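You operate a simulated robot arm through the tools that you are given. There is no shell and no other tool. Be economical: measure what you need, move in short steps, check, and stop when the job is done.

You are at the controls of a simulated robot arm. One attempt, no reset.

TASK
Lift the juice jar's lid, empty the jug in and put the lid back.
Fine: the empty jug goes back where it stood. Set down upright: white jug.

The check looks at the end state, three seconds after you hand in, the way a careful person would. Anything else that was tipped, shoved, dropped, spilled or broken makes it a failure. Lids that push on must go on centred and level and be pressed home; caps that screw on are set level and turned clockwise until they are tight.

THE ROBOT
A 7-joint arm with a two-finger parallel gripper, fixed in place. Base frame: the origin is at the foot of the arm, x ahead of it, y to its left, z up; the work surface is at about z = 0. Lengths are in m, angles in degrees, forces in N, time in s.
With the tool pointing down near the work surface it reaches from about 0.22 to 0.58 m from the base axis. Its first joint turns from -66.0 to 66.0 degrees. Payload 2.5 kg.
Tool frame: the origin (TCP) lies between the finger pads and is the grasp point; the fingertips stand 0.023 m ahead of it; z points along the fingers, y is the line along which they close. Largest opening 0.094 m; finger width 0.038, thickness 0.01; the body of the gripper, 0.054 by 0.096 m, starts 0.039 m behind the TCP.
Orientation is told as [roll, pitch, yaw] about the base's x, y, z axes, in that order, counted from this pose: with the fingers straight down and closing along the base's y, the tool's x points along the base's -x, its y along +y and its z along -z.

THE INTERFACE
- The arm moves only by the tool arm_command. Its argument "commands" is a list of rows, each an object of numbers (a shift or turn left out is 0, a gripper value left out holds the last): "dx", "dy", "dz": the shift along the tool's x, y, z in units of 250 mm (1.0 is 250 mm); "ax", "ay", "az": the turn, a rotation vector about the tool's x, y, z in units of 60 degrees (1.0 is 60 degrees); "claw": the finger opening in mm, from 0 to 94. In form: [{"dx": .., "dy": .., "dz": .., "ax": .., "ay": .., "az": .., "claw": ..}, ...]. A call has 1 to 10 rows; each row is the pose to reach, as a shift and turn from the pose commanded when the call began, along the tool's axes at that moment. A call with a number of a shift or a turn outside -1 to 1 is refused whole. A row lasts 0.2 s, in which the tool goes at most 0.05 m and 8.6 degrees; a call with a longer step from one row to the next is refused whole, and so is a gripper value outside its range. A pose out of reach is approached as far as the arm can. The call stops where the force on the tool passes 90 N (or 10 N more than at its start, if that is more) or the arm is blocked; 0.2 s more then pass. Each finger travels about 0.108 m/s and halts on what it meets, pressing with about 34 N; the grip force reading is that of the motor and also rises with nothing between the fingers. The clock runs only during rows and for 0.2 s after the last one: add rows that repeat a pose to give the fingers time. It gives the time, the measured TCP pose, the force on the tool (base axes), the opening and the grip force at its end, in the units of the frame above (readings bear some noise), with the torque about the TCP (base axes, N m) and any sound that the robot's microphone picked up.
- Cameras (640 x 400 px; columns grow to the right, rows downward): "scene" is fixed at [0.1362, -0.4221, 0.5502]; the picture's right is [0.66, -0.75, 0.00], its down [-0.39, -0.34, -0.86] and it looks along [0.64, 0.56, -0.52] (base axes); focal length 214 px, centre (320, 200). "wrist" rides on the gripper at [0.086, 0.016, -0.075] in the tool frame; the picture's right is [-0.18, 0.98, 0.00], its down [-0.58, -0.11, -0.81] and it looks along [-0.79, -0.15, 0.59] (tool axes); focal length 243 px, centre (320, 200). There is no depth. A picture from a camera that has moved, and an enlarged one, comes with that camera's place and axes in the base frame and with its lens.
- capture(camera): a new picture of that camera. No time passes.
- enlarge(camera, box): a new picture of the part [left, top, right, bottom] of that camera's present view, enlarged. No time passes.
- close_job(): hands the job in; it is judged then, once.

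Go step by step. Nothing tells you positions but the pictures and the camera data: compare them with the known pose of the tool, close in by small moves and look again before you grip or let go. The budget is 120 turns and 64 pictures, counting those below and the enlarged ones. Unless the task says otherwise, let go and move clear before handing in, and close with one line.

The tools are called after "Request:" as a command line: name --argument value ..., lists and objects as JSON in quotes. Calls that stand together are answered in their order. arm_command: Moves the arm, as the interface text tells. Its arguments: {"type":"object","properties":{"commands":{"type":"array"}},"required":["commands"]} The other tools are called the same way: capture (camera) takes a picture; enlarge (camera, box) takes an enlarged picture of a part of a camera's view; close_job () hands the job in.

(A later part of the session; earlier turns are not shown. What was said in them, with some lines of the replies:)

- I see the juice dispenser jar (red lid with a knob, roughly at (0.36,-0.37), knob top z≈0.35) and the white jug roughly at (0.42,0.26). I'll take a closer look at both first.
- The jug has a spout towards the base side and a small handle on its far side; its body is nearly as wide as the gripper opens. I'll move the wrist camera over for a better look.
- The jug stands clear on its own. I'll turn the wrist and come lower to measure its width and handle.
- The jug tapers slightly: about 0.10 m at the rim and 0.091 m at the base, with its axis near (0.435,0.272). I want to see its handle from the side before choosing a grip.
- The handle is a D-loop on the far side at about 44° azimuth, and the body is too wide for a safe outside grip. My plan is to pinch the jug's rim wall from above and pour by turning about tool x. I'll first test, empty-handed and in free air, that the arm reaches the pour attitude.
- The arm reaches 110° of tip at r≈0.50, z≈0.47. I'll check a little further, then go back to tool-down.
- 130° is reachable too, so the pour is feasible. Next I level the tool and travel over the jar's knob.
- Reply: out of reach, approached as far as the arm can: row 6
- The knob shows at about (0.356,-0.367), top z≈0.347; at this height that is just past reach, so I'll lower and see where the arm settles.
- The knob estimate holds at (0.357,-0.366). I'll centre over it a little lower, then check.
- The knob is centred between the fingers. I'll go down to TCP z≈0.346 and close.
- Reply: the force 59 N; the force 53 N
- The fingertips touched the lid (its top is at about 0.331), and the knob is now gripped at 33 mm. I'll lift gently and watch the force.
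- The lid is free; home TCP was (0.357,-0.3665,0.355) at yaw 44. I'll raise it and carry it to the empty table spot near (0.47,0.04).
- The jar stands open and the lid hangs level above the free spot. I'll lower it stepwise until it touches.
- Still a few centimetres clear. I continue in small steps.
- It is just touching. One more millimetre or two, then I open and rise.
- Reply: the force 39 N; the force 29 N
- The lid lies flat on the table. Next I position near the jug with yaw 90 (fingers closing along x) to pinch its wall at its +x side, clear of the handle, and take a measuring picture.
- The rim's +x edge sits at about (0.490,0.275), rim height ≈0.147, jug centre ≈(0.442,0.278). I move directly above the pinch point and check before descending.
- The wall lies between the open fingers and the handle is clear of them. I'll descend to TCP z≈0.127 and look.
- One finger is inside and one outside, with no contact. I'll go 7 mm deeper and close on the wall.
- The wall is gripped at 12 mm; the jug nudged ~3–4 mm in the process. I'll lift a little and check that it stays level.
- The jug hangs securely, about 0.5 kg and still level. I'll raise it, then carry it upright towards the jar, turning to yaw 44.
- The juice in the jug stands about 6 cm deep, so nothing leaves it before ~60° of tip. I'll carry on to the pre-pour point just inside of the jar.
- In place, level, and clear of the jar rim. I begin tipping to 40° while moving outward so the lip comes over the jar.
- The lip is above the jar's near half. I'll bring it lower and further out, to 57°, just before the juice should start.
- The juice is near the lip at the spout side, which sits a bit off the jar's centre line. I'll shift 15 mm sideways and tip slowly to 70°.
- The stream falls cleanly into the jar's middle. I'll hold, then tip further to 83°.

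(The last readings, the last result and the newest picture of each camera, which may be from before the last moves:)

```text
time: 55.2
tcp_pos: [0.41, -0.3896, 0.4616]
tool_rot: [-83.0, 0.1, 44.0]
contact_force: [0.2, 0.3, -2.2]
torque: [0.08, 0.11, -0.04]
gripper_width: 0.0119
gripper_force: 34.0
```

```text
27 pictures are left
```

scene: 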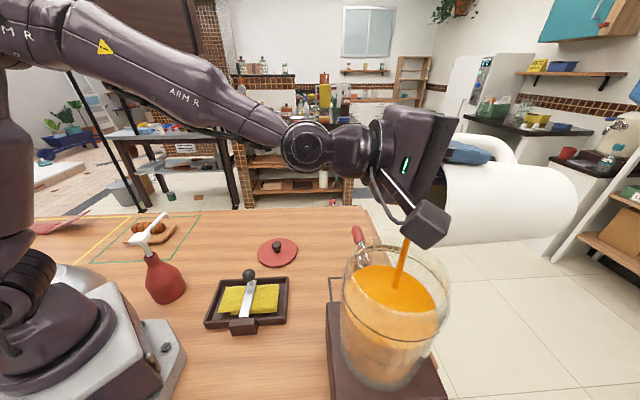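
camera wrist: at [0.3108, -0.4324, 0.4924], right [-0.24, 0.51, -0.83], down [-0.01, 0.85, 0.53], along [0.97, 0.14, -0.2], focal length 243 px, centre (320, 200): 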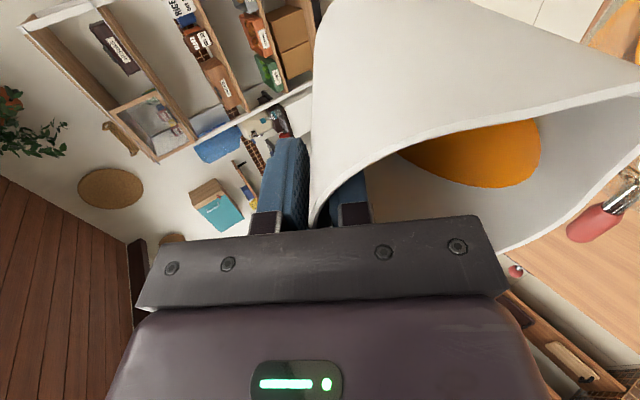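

Most of it is out already (about 2 N left). On to 100°.

Request:
arm_command --commands '[{"ax": 0.057, "dy": -0.003, "dz": -0.029}, {"ax": 0.113, "dy": -0.006, "dz": -0.057}, {"ax": 0.17, "dy": -0.009, "dz": -0.086}, {"ax": 0.227, "dy": -0.012, "dz": -0.114}, {"ax": 0.283, "dy": -0.015, "dz": -0.143}, {"ax": 0.283, "dy": -0.015, "dz": -0.143}, {"ax": 0.283, "dy": -0.015, "dz": -0.143}, {"ax": 0.283, "dy": -0.015, "dz": -0.143}]'

Request:
capture --camera "scene"

```text
time: 57.0
tcp_pos: [0.3847, -0.3648, 0.4704]
tool_rot: [-100.1, 0.2, 44.0]
contact_force: [-0.3, 0.5, -1.2]
torque: [0.07, 0.08, 0.0]
gripper_width: 0.0123
gripper_force: 34.0
```

```text
26 pictures are left
```

scene: 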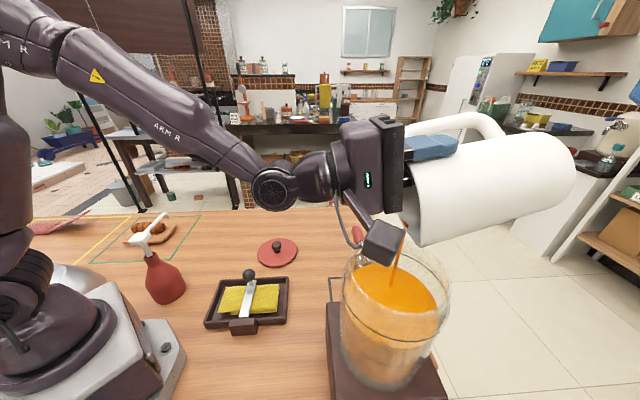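

A thin stream is still running. I'll tip to 118° and let it drain.

Request:
arm_command --commands '[{"ax": 0.06, "dy": -0.008, "dz": -0.023}, {"ax": 0.12, "dy": -0.016, "dz": -0.046}, {"ax": 0.18, "dy": -0.024, "dz": -0.069}, {"ax": 0.24, "dy": -0.032, "dz": -0.092}, {"ax": 0.3, "dy": -0.04, "dz": -0.115}, {"ax": 0.3, "dy": -0.04, "dz": -0.115}, {"ax": 0.3, "dy": -0.04, "dz": -0.115}, {"ax": 0.3, "dy": -0.04, "dz": -0.115}, {"ax": 0.3, "dy": -0.04, "dz": -0.115}, {"ax": 0.3, "dy": -0.04, "dz": -0.115}]'

Request:
capture --camera "scene"

Request:
capture --camera "wrist"

```text
time: 59.2
tcp_pos: [0.3647, -0.3417, 0.4758]
tool_rot: [-118.1, 0.1, 44.0]
contact_force: [0.6, -0.5, -1.8]
torque: [0.09, 0.14, -0.02]
gripper_width: 0.0121
gripper_force: 34.2
```

```text
25 pictures are left
```

scene: 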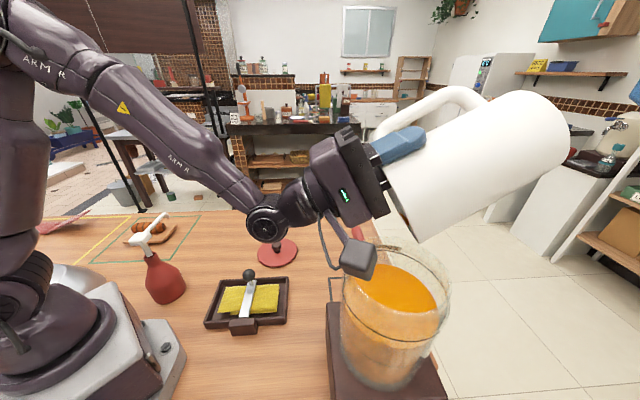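

```text
24 pictures are left
camera wrist: at [0.2614, -0.3598, 0.4271], right [0.45, -0.21, -0.87], down [-0.11, 0.95, -0.28], along [0.88, 0.23, 0.41], focal length 243 px, centre (320, 200)
```

wrist: 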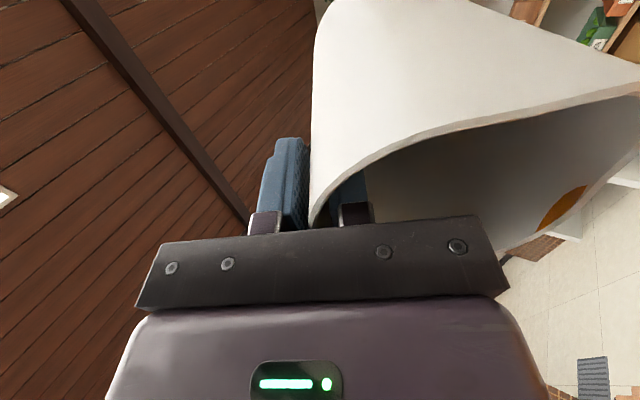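

The stream has stopped, but I can see an orange patch inside the jug. Let me look closer.

Request:
enlarge --camera "wrist" --box '[480, 100, 640, 260]'

Request:
enlarge --camera "scene" --box '[320, 100, 480, 340]'

```text
2.50 times, centred on (560, 180) of wrist
camera zoom: at [0.2614, -0.3598, 0.4271], right [0.45, -0.21, -0.87], down [-0.11, 0.95, -0.28], along [0.88, 0.23, 0.41], focal length 606 px, centre (-280, 250)
```

zoom: 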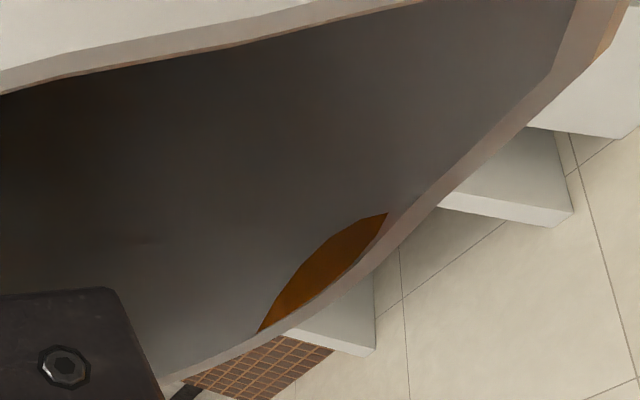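

```text
1.67 times, centred on (400, 220) of scene
camera zoom: at [0.1362, -0.4221, 0.5502], right [0.66, -0.75, 0.0], down [-0.39, -0.34, -0.86], along [0.64, 0.56, -0.52], focal length 358 px, centre (187, 167)
```

zoom: 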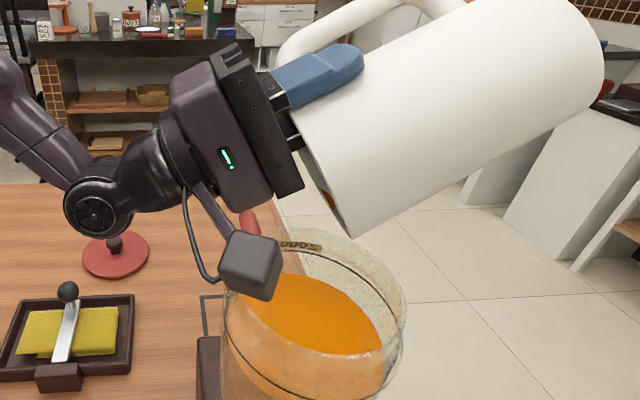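

I'll tip another 10° and wait a couple of seconds to drain any rest.

Request:
arm_command --commands '[{"ax": 0.055, "dy": -0.015, "dz": -0.014}, {"ax": 0.11, "dy": -0.03, "dz": -0.027}, {"ax": 0.167, "dy": -0.044, "dz": -0.04}, {"ax": 0.167, "dy": -0.044, "dz": -0.04}, {"ax": 0.167, "dy": -0.044, "dz": -0.04}, {"ax": 0.167, "dy": -0.044, "dz": -0.04}, {"ax": 0.167, "dy": -0.044, "dz": -0.04}, {"ax": 0.167, "dy": -0.044, "dz": -0.04}, {"ax": 0.167, "dy": -0.044, "dz": -0.04}, {"ax": 0.167, "dy": -0.044, "dz": -0.04}]'

Request:
capture --camera "wrist"

Request:
capture --camera "scene"

```text
time: 61.4
tcp_pos: [0.355, -0.332, 0.4794]
tool_rot: [-128.1, 0.0, 44.0]
contact_force: [0.0, 0.0, -2.3]
torque: [0.05, 0.1, 0.02]
gripper_width: 0.0119
gripper_force: 34.0
```

```text
21 pictures are left
camera wrist: at [0.2579, -0.3563, 0.4229], right [0.55, -0.31, -0.77], down [-0.07, 0.91, -0.41], along [0.83, 0.28, 0.48], focal length 243 px, centre (320, 200)
```

wrist: 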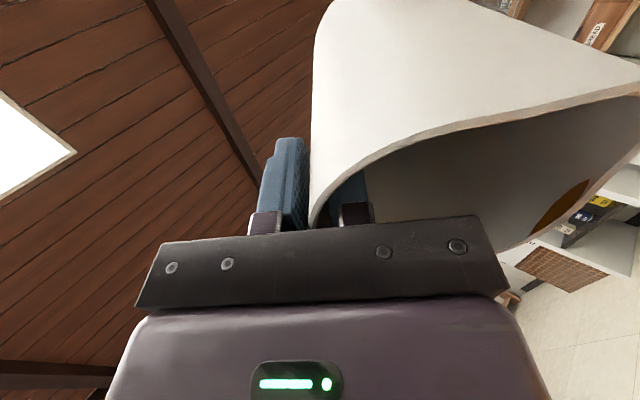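

```text
20 pictures are left
```

scene: 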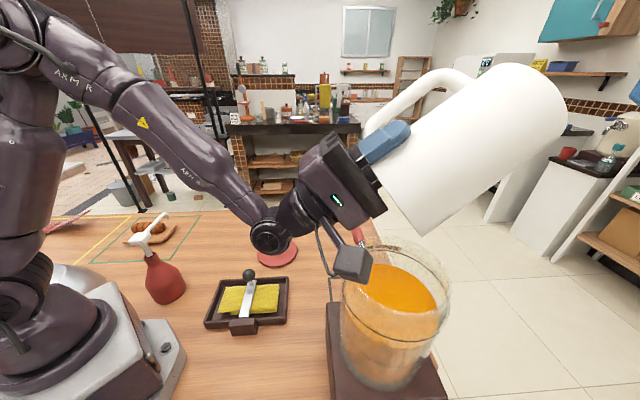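

The patch keeps its place on the wall, so it is only a film; the jug is empty. I'll tip it back upright along the reverse path, keeping the lip above the jar.

Request:
arm_command --commands '[{"ax": -0.127, "dy": 0.032, "dz": 0.041}, {"ax": -0.254, "dy": 0.064, "dz": 0.082}, {"ax": -0.38, "dy": 0.096, "dz": 0.123}, {"ax": -0.507, "dy": 0.128, "dz": 0.164}, {"ax": -0.635, "dy": 0.16, "dz": 0.205}]'

Request:
arm_command --commands '[{"ax": -0.139, "dz": 0.06}, {"ax": -0.278, "dz": 0.12}, {"ax": -0.417, "dz": 0.16}, {"ax": -0.556, "dz": 0.2}, {"ax": -0.694, "dz": 0.152, "dy": -0.06}, {"ax": -0.833, "dz": 0.08, "dy": -0.12}]'

Request:
arm_command --commands '[{"ax": -0.083, "dy": 0.051, "dz": -0.032}, {"ax": -0.167, "dy": 0.102, "dz": -0.065}, {"ax": -0.25, "dy": 0.158, "dz": -0.091}, {"ax": -0.333, "dy": 0.215, "dz": -0.118}, {"ax": -0.417, "dy": 0.274, "dz": -0.141}, {"ax": -0.5, "dy": 0.332, "dz": -0.164}, {"ax": -0.583, "dy": 0.391, "dz": -0.187}, {"ax": -0.667, "dy": 0.447, "dz": -0.214}, {"ax": -0.667, "dy": 0.447, "dz": -0.214}]'

Request:
capture --camera "scene"

```text
time: 62.6
tcp_pos: [0.3992, -0.3784, 0.4798]
tool_rot: [-89.8, 0.0, 44.0]
contact_force: [-0.2, -0.2, -1.8]
torque: [0.05, 0.1, 0.02]
gripper_width: 0.0122
gripper_force: 34.1
```

```text
time: 64.0
tcp_pos: [0.4125, -0.394, 0.5092]
tool_rot: [-40.0, 0.0, 44.0]
contact_force: [0.6, 0.5, -1.4]
torque: [-0.01, 0.0, 0.0]
gripper_width: 0.0124
gripper_force: 34.0
```

```text
time: 66.0
tcp_pos: [0.3312, -0.3062, 0.4782]
tool_rot: [0.1, 0.2, 44.0]
contact_force: [-0.2, 0.9, -2.4]
torque: [-0.07, -0.04, -0.01]
gripper_width: 0.0124
gripper_force: 34.6
```

```text
19 pictures are left
```

scene: 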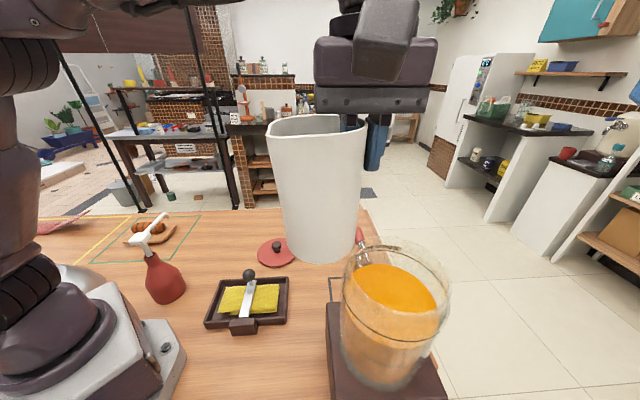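

The jug is empty and upright (about 2 N). Now I carry it back the way it came.

Request:
arm_command --commands '[{"dx": -0.08, "dy": 0.05, "dz": 0.01}, {"dx": -0.2, "dy": 0.126, "dz": 0.035}, {"dx": -0.33, "dy": 0.208, "dz": 0.065}, {"dx": -0.46, "dy": 0.29, "dz": 0.1}, {"dx": -0.59, "dy": 0.372, "dz": 0.13}, {"dx": -0.707, "dy": 0.446, "dz": 0.156}]'

Request:
arm_command --commands '[{"dx": -0.12, "dy": 0.076, "dz": 0.03}, {"dx": -0.25, "dy": 0.158, "dz": 0.06}, {"dx": -0.38, "dy": 0.24, "dz": 0.09}, {"dx": -0.51, "dy": 0.322, "dz": 0.12}, {"dx": -0.63, "dy": 0.398, "dz": 0.145}, {"dx": -0.707, "dy": 0.446, "dz": 0.156}]'

Request:
arm_command --commands '[{"dx": -0.08, "dy": 0.043, "dz": 0.05, "az": -0.095}, {"dx": -0.163, "dy": 0.087, "dz": 0.135, "az": -0.19}, {"dx": -0.245, "dy": 0.131, "dz": 0.2, "az": -0.29}, {"dx": -0.326, "dy": 0.175, "dz": 0.27, "az": -0.383}, {"dx": -0.408, "dy": 0.218, "dz": 0.34, "az": -0.48}, {"dx": -0.49, "dy": 0.262, "dz": 0.405, "az": -0.575}, {"dx": -0.57, "dy": 0.305, "dz": 0.475, "az": -0.67}, {"dx": -0.652, "dy": 0.349, "dz": 0.54, "az": -0.767}, {"dx": -0.652, "dy": 0.349, "dz": 0.54, "az": -0.767}]'

Request:
enlarge --camera "scene" --box '[190, 140, 310, 240]'

```text
time: 67.4
tcp_pos: [0.3789, -0.103, 0.4406]
tool_rot: [0.0, 0.0, 44.0]
contact_force: [0.3, 0.5, -1.1]
torque: [-0.06, -0.01, -0.02]
gripper_width: 0.0122
gripper_force: 34.3
```

```text
time: 68.8
tcp_pos: [0.4298, 0.0995, 0.4006]
tool_rot: [0.0, 0.0, 44.0]
contact_force: [-1.0, 1.2, -2.1]
torque: [-0.05, 0.0, 0.01]
gripper_width: 0.0123
gripper_force: 33.9
```

```text
time: 70.8
tcp_pos: [0.4859, 0.2745, 0.2654]
tool_rot: [0.2, 0.1, 90.1]
contact_force: [-0.1, 0.6, -1.5]
torque: [0.01, -0.08, -0.01]
gripper_width: 0.0124
gripper_force: 33.3
```

```text
4.00 times, centred on (250, 190) of scene
camera zoom: at [0.1362, -0.4221, 0.5502], right [0.66, -0.75, 0.0], down [-0.39, -0.34, -0.86], along [0.64, 0.56, -0.52], focal length 858 px, centre (600, 240)
```

zoom: 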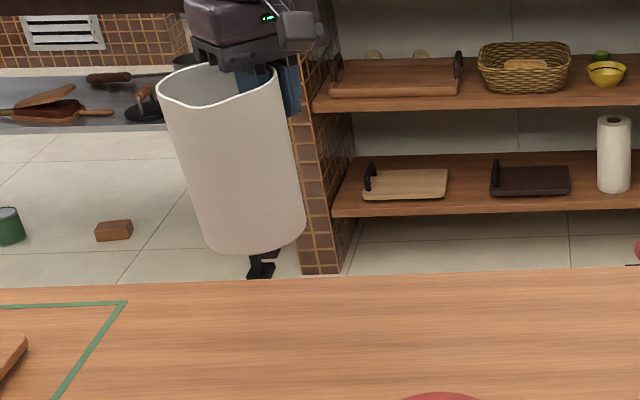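

The jug is above its old spot. I'll lower it to just above the table with a 3 mm correction.

Request:
arm_command --commands '[{"dz": 0.1, "dy": 0.005}, {"dz": 0.2, "dy": 0.01}, {"dz": 0.32, "dy": 0.012}, {"dz": 0.42, "dy": 0.012}, {"dz": 0.5, "dy": 0.012}, {"dz": 0.545, "dy": 0.012}, {"dz": 0.545, "dy": 0.012}]'

Request:
enlarge --camera "scene" --box '[190, 140, 310, 240]'

```text
time: 72.4
tcp_pos: [0.482, 0.2751, 0.1286]
tool_rot: [0.2, 0.0, 90.0]
contact_force: [0.1, -0.5, -2.0]
torque: [-0.07, -0.1, -0.01]
gripper_width: 0.0121
gripper_force: 33.7
```

```text
4.00 times, centred on (250, 190) of scene
camera zoom: at [0.1362, -0.4221, 0.5502], right [0.66, -0.75, 0.0], down [-0.39, -0.34, -0.86], along [0.64, 0.56, -0.52], focal length 858 px, centre (600, 240)
```

zoom: 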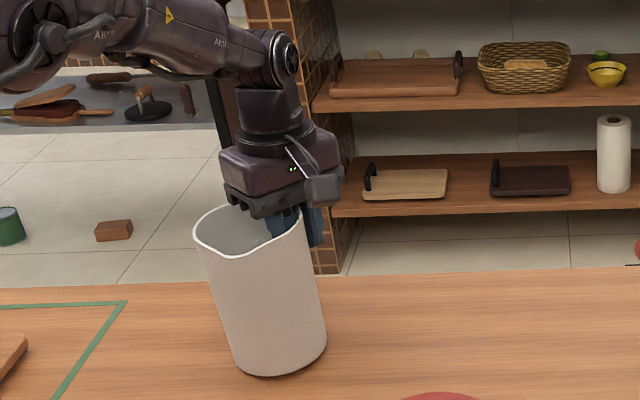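

It matches the original place in the picture. Lowering in 2 mm steps until it sits.

Request:
arm_command --commands '[{"dz": 0.012}, {"dz": 0.012}]'

Request:
arm_command --commands '[{"dz": 0.008}, {"dz": 0.008}]'

Request:
arm_command --commands '[{"dz": 0.006}, {"dz": 0.006}]'

```text
time: 73.0
tcp_pos: [0.4818, 0.2758, 0.1262]
tool_rot: [0.0, 0.1, 90.0]
contact_force: [-0.3, 0.2, -2.4]
torque: [-0.02, -0.07, -0.01]
gripper_width: 0.0125
gripper_force: 34.1
```

```text
time: 73.6
tcp_pos: [0.4826, 0.2755, 0.1238]
tool_rot: [0.0, 0.1, 90.1]
contact_force: [1.0, -0.4, -2.0]
torque: [-0.01, -0.06, 0.02]
gripper_width: 0.0117
gripper_force: 34.6
```

```text
time: 74.2
tcp_pos: [0.4838, 0.2761, 0.1248]
tool_rot: [0.0, 0.1, 90.0]
contact_force: [-1.7, -2.2, 12.9]
torque: [-0.3, 1.39, 0.17]
gripper_width: 0.0123
gripper_force: 34.3
```

It has touched down. I'll open and look before withdrawing.

Request:
arm_command --commands '[{"claw": 25}, {"claw": 40}, {"claw": 50}, {"claw": 50}]'

Request:
arm_command --commands '[{"dz": -0.05}, {"dz": -0.15}, {"dz": -0.3}, {"dz": -0.45}, {"dz": -0.6}, {"dz": -0.6}]'

Request:
capture --camera "scene"

Request:
capture --camera "wrist"

```text
time: 75.2
tcp_pos: [0.4825, 0.2762, 0.1227]
tool_rot: [0.1, 0.1, 90.0]
contact_force: [-0.4, -0.2, 0.4]
torque: [0.0, -0.02, 0.0]
gripper_width: 0.0501
gripper_force: 0.0
```

```text
time: 76.6
tcp_pos: [0.4818, 0.2765, 0.2713]
tool_rot: [0.2, 0.1, 90.0]
contact_force: [-1.1, 0.1, -0.5]
torque: [0.0, -0.01, 0.0]
gripper_width: 0.0498
gripper_force: 0.0
```

```text
16 pictures are left
```

scene: 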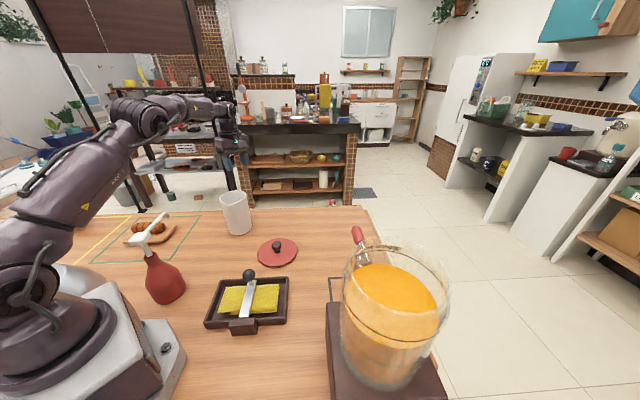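

```text
15 pictures are left
camera wrist: at [0.4662, 0.1912, 0.3479], right [-0.98, 0.18, 0.0], down [0.11, 0.58, 0.81], along [0.15, 0.79, -0.59], focal length 243 px, centre (320, 200)
```

wrist: 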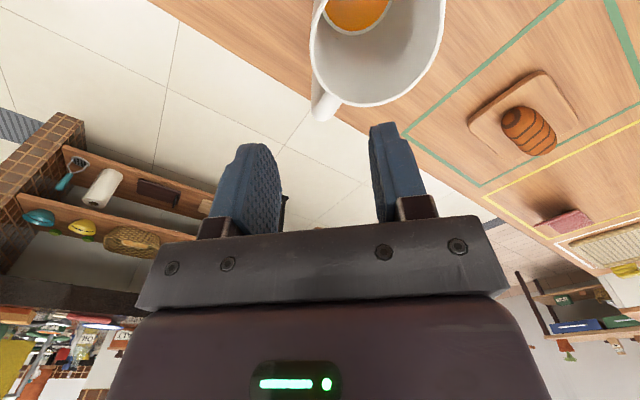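

The jug stands where it was and is upright. I see an orange disc on its floor, so I'll check whether that is only a film.

Request:
enlarge --camera "wrist" --box '[300, 0, 460, 100]'

```text
4.00 times, centred on (380, 50) of wrist
camera zoom: at [0.4662, 0.1912, 0.3479], right [-0.98, 0.18, 0.0], down [0.11, 0.58, 0.81], along [0.15, 0.79, -0.59], focal length 970 px, centre (80, 800)
```

zoom: 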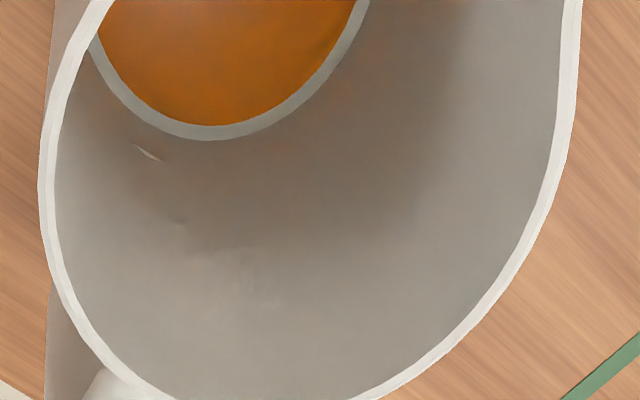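

It is just a thin film on the floor; the weight stayed constant through the long 118–128° hold and no stream ran. Now I go back for the lid.

Request:
arm_command --commands '[{"dx": 0.13, "dy": 0.006, "az": 0.11}, {"dx": 0.266, "dy": 0.013, "az": 0.22}, {"dx": 0.4, "dy": 0.019, "az": 0.33}, {"dx": 0.54, "dy": 0.026, "az": 0.44, "claw": 80}, {"dx": 0.68, "dy": 0.032, "az": 0.55}, {"dx": 0.81, "dy": 0.038, "az": 0.66}, {"dx": 0.948, "dy": 0.045, "az": 0.767}, {"dx": 0.948, "dy": 0.045, "az": 0.767}]'

Request:
arm_command --commands '[{"dz": 0.18}, {"dz": 0.36}, {"dz": 0.54}, {"dz": 0.72}, {"dz": 0.72}]'

Request:
capture --camera "wrist"

```text
time: 78.4
tcp_pos: [0.472, 0.0364, 0.2721]
tool_rot: [0.0, 0.1, 44.0]
contact_force: [0.0, -0.3, -0.6]
torque: [-0.01, -0.01, 0.0]
gripper_width: 0.0799
gripper_force: 0.1
```

```text
time: 79.6
tcp_pos: [0.4718, 0.0359, 0.0915]
tool_rot: [0.0, 0.1, 44.0]
contact_force: [-0.1, 0.2, -0.9]
torque: [0.02, 0.0, 0.03]
gripper_width: 0.0798
gripper_force: 0.0
```

```text
13 pictures are left
camera wrist: at [0.3976, -0.0118, 0.167], right [-0.55, 0.83, 0.0], down [0.49, 0.33, 0.81], along [0.67, 0.44, -0.59], focal length 243 px, centre (320, 200)
```

wrist: 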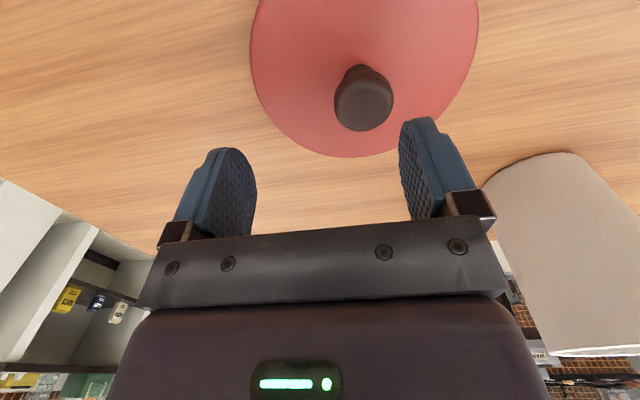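

The lid had slid about 2 cm when released; the knob is now near (0.455,0.057). I'll recentre and verify.

Request:
arm_command --commands '[{"dx": -0.01, "dy": 0.107}, {"dx": -0.01, "dy": 0.107}]'

Request:
capture --camera "wrist"

```text
time: 80.2
tcp_pos: [0.4566, 0.0577, 0.0911]
tool_rot: [0.0, 0.1, 43.9]
contact_force: [0.3, 0.0, 0.9]
torque: [-0.02, 0.02, 0.0]
gripper_width: 0.0798
gripper_force: 0.1
```

```text
12 pictures are left
camera wrist: at [0.3822, 0.0099, 0.167], right [-0.55, 0.83, 0.0], down [0.49, 0.33, 0.81], along [0.67, 0.44, -0.59], focal length 243 px, centre (320, 200)
```

wrist: 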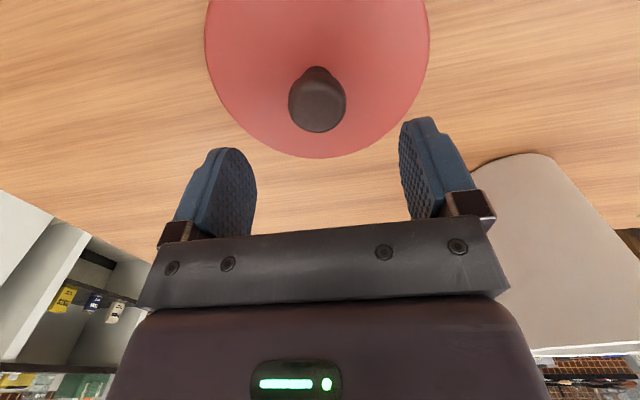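

Centred sideways. I'll descend to 3 cm above grip height and compare with the earlier lid approach picture (knob at row ~138).

Request:
arm_command --commands '[{"dz": 0.05}, {"dz": 0.1}, {"dz": 0.1}]'

Request:
capture --camera "wrist"

```text
time: 81.0
tcp_pos: [0.4553, 0.0588, 0.0659]
tool_rot: [0.1, 0.0, 44.1]
contact_force: [-0.2, -0.2, -0.1]
torque: [-0.02, 0.0, 0.01]
gripper_width: 0.0802
gripper_force: 0.0
```

```text
11 pictures are left
camera wrist: at [0.3816, 0.0105, 0.143], right [-0.55, 0.83, 0.0], down [0.49, 0.33, 0.81], along [0.67, 0.44, -0.59], focal length 243 px, centre (320, 200)
```

wrist: 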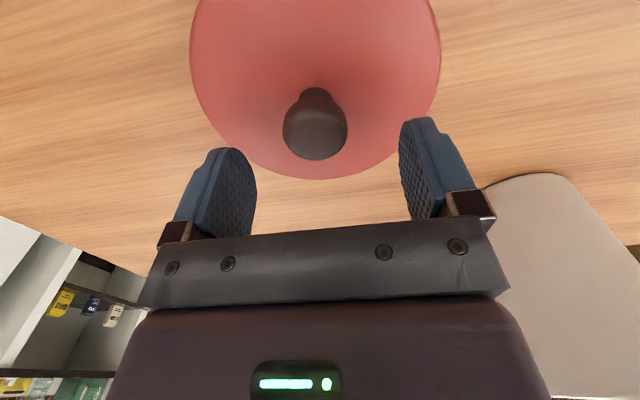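

Very close to the earlier picture; a 3 mm correction each way, then down and grip.

Request:
arm_command --commands '[{"dx": 0.014, "dy": -0.012}, {"dx": 0.014, "dy": -0.012, "dz": 0.06}, {"dx": 0.014, "dy": -0.012, "dz": 0.11}, {"dx": 0.014, "dy": -0.012, "dz": 0.11}]'

Request:
arm_command --commands '[{"claw": 50}, {"claw": 34}, {"claw": 15}, {"claw": 15}, {"claw": 15}, {"claw": 15}]'

Request:
arm_command --commands '[{"dz": -0.05}, {"dz": -0.15}, {"dz": -0.2}, {"dz": -0.2}]'

Request:
capture --camera "wrist"

```text
time: 82.0
tcp_pos: [0.455, 0.0533, 0.0392]
tool_rot: [0.0, 0.1, 44.0]
contact_force: [-0.4, 0.0, 0.5]
torque: [0.0, 0.0, 0.02]
gripper_width: 0.0797
gripper_force: 0.1
```

```text
time: 83.4
tcp_pos: [0.4551, 0.0533, 0.0391]
tool_rot: [0.0, 0.1, 44.1]
contact_force: [-0.9, -0.5, 0.2]
torque: [-0.02, -0.06, 0.0]
gripper_width: 0.033
gripper_force: 34.3
```

```text
time: 84.4
tcp_pos: [0.4551, 0.0545, 0.0912]
tool_rot: [0.1, 0.1, 44.0]
contact_force: [-0.3, 0.2, -1.0]
torque: [-0.01, 0.01, -0.01]
gripper_width: 0.033
gripper_force: 33.7
```

```text
10 pictures are left
camera wrist: at [0.381, 0.0055, 0.1674], right [-0.55, 0.83, 0.0], down [0.5, 0.33, 0.81], along [0.67, 0.44, -0.59], focal length 243 px, centre (320, 200)
```

wrist: 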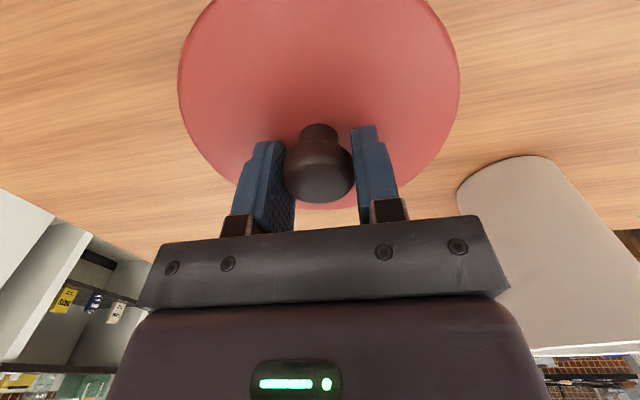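

The lid is held centred and level. I'll raise it and carry it over the jar.

Request:
arm_command --commands '[{"dz": -0.15}, {"dz": -0.32}, {"dz": -0.49}, {"dz": -0.66}, {"dz": -0.83}, {"dz": -1.0}]'

Request:
arm_command --commands '[{"dx": 0.1, "dy": -0.065, "dz": -0.05}, {"dx": 0.225, "dy": -0.145, "dz": -0.1}, {"dx": 0.35, "dy": -0.226, "dz": -0.15}, {"dx": 0.475, "dy": -0.307, "dz": -0.2}, {"dx": 0.6, "dy": -0.388, "dz": -0.23}, {"dx": 0.726, "dy": -0.469, "dz": -0.26}]'

Request:
arm_command --commands '[{"dx": 0.13, "dy": -0.084}, {"dx": 0.26, "dy": -0.168}, {"dx": 0.39, "dy": -0.252}, {"dx": 0.52, "dy": -0.336}, {"dx": 0.64, "dy": -0.413}, {"dx": 0.726, "dy": -0.469}, {"dx": 0.726, "dy": -0.469}]'

```text
time: 85.8
tcp_pos: [0.4529, 0.0547, 0.3397]
tool_rot: [0.0, 0.2, 44.1]
contact_force: [0.0, -0.8, -1.1]
torque: [-0.01, -0.04, 0.02]
gripper_width: 0.0329
gripper_force: 34.0
```

```text
time: 87.2
tcp_pos: [0.4033, -0.1577, 0.406]
tool_rot: [0.1, 0.1, 44.0]
contact_force: [-0.1, 1.0, -0.9]
torque: [0.0, -0.04, 0.05]
gripper_width: 0.0332
gripper_force: 33.9
```

```text
time: 88.8
tcp_pos: [0.356, -0.365, 0.4056]
tool_rot: [0.0, 0.1, 43.9]
contact_force: [0.7, -0.8, -0.2]
torque: [-0.04, -0.02, -0.04]
gripper_width: 0.0329
gripper_force: 34.4
```

Above home within about 1 mm. I'll lower to ~1.5 cm above seating and check alignment.

Request:
arm_command --commands '[{"dy": -0.005, "dz": 0.05}, {"dy": -0.005, "dz": 0.1}, {"dy": -0.005, "dz": 0.12}, {"dy": -0.005, "dz": 0.12}]'

Request:
enlarge --camera "scene" --box '[310, 200, 490, 400]'

```text
time: 89.8
tcp_pos: [0.3573, -0.3679, 0.3762]
tool_rot: [0.0, 0.1, 44.0]
contact_force: [0.5, 0.3, 0.7]
torque: [-0.02, 0.0, -0.01]
gripper_width: 0.0329
gripper_force: 34.1
```

```text
2.00 times, centred on (400, 300) of scene
camera zoom: at [0.1362, -0.4221, 0.5502], right [0.66, -0.75, 0.0], down [-0.39, -0.34, -0.86], along [0.64, 0.56, -0.52], focal length 429 px, centre (160, 0)
```

zoom: 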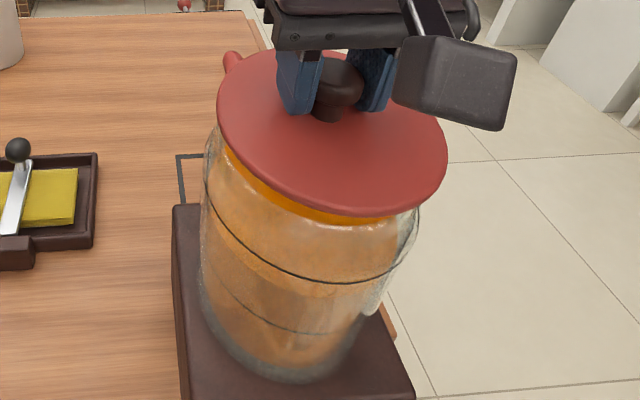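

Alignment looks right. Lowering slowly onto the rim.

Request:
arm_command --commands '[{"dz": 0.025}, {"dz": 0.05}, {"dz": 0.05}]'

Request:
arm_command --commands '[{"dz": 0.012}, {"dz": 0.012}]'

Request:
arm_command --commands '[{"dz": 0.012}, {"dz": 0.012}]'

```text
time: 90.6
tcp_pos: [0.3575, -0.3673, 0.3639]
tool_rot: [0.1, 0.1, 44.0]
contact_force: [0.2, -0.6, -1.1]
torque: [0.02, 0.0, 0.04]
gripper_width: 0.0329
gripper_force: 33.9
```

```text
time: 91.2
tcp_pos: [0.357, -0.367, 0.361]
tool_rot: [0.1, 0.0, 44.0]
contact_force: [-0.8, 0.1, -0.4]
torque: [-0.03, 0.03, 0.02]
gripper_width: 0.0328
gripper_force: 33.8
```

```text
time: 91.8
tcp_pos: [0.3569, -0.3666, 0.3583]
tool_rot: [-0.2, 0.1, 44.1]
contact_force: [-2.2, 0.0, 8.8]
torque: [0.37, 0.12, 0.0]
gripper_width: 0.033
gripper_force: 33.9
```

Contact at z≈0.358, exactly the expected seat. I'll press it home moderately.

Request:
arm_command --commands '[{"dz": 0.012}, {"dz": 0.024}, {"dz": 0.024}]'

Request:
enlarge --camera "scene" --box '[310, 200, 490, 400]'

```text
time: 92.6
tcp_pos: [0.3576, -0.3665, 0.3539]
tool_rot: [-0.3, 0.1, 44.0]
contact_force: [-7.7, 7.4, 31.5]
torque: [0.26, 0.28, -0.01]
gripper_width: 0.033
gripper_force: 34.3
```

```text
2.00 times, centred on (400, 300) of scene
camera zoom: at [0.136, -0.422, 0.5504], right [0.66, -0.75, 0.0], down [-0.39, -0.34, -0.86], along [0.64, 0.56, -0.52], focal length 429 px, centre (160, 0)
```

zoom: 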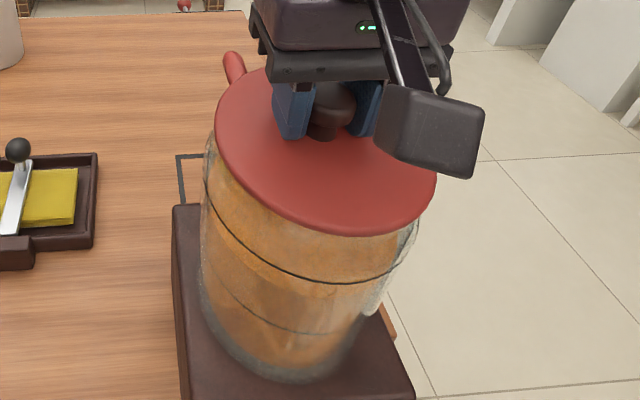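

At 31 N it's down to the original height. One firmer press, then I'll unload before opening so the fingertips don't drag the lid.

Request:
arm_command --commands '[{"dz": 0.016}, {"dz": 0.016}]'

Request:
arm_command --commands '[{"dz": -0.02}, {"dz": -0.04}, {"dz": -0.04}]'

```text
time: 93.2
tcp_pos: [0.3581, -0.3673, 0.3542]
tool_rot: [-0.5, 0.1, 44.0]
contact_force: [-13.5, 13.7, 48.2]
torque: [0.7, 0.71, -0.07]
gripper_width: 0.0329
gripper_force: 33.7
```

```text
time: 94.0
tcp_pos: [0.3576, -0.3662, 0.355]
tool_rot: [0.2, 0.2, 44.0]
contact_force: [-2.9, -0.4, 1.1]
torque: [-0.05, 0.04, -0.05]
gripper_width: 0.0327
gripper_force: 33.4
```

Unloaded with the lid seated at 0.355. Opening slowly and rising.

Request:
arm_command --commands '[{"claw": 38}, {"claw": 44, "dz": -0.01}, {"claw": 60, "dz": -0.02}, {"claw": 70, "dz": -0.02}]'

Request:
arm_command --commands '[{"dz": -0.06}, {"dz": -0.14}, {"dz": -0.2}, {"dz": -0.2}]'

Request:
arm_command --commands '[{"dy": 0.15}, {"dy": 0.33}, {"dy": 0.5}, {"dy": 0.66}, {"dy": 0.66}]'

Request:
capture --camera "scene"

Request:
enlarge --camera "scene" --box '[310, 200, 490, 400]'

```text
time: 95.0
tcp_pos: [0.3588, -0.3669, 0.3628]
tool_rot: [0.0, 0.1, 44.0]
contact_force: [-0.2, -0.2, -0.7]
torque: [0.02, -0.05, 0.01]
gripper_width: 0.0699
gripper_force: 0.2
```

```text
time: 96.0
tcp_pos: [0.3563, -0.3671, 0.4125]
tool_rot: [-0.1, 0.1, 44.0]
contact_force: [-0.3, -0.4, 0.1]
torque: [-0.01, -0.02, -0.02]
gripper_width: 0.0704
gripper_force: 0.0
```

```text
time: 97.2
tcp_pos: [0.2435, -0.2477, 0.413]
tool_rot: [0.0, 0.1, 44.0]
contact_force: [0.7, -0.3, -0.3]
torque: [0.04, 0.0, 0.01]
gripper_width: 0.0703
gripper_force: 0.0
```

```text
7 pictures are left
```

scene: 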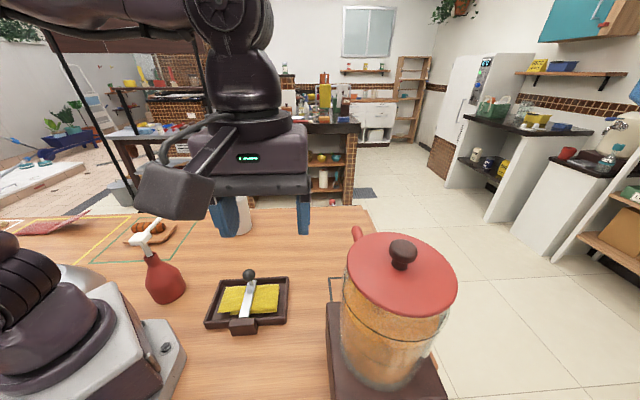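

```text
2.00 times, centred on (400, 300) of scene
camera zoom: at [0.1362, -0.4221, 0.5502], right [0.66, -0.75, 0.0], down [-0.39, -0.34, -0.86], along [0.64, 0.56, -0.52], focal length 429 px, centre (160, 0)
```

zoom: 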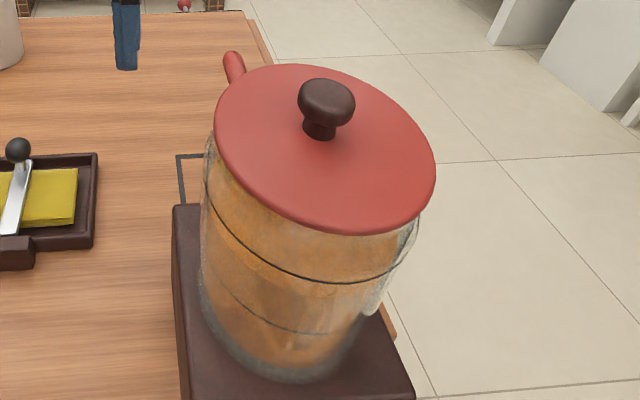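

Everything matches the opening picture: the lid is level and centred on the jar (within about 1 mm) and the jug is back on its spot. The arm is clear, so I'm handing in.

Request:
close_job

```text
The job is handed in.
```

The jug was emptied into the jar with no spill seen, leaving only a thin film of juice on its floor. The jug stands upright back in its place, and the jar's lid is pressed home.
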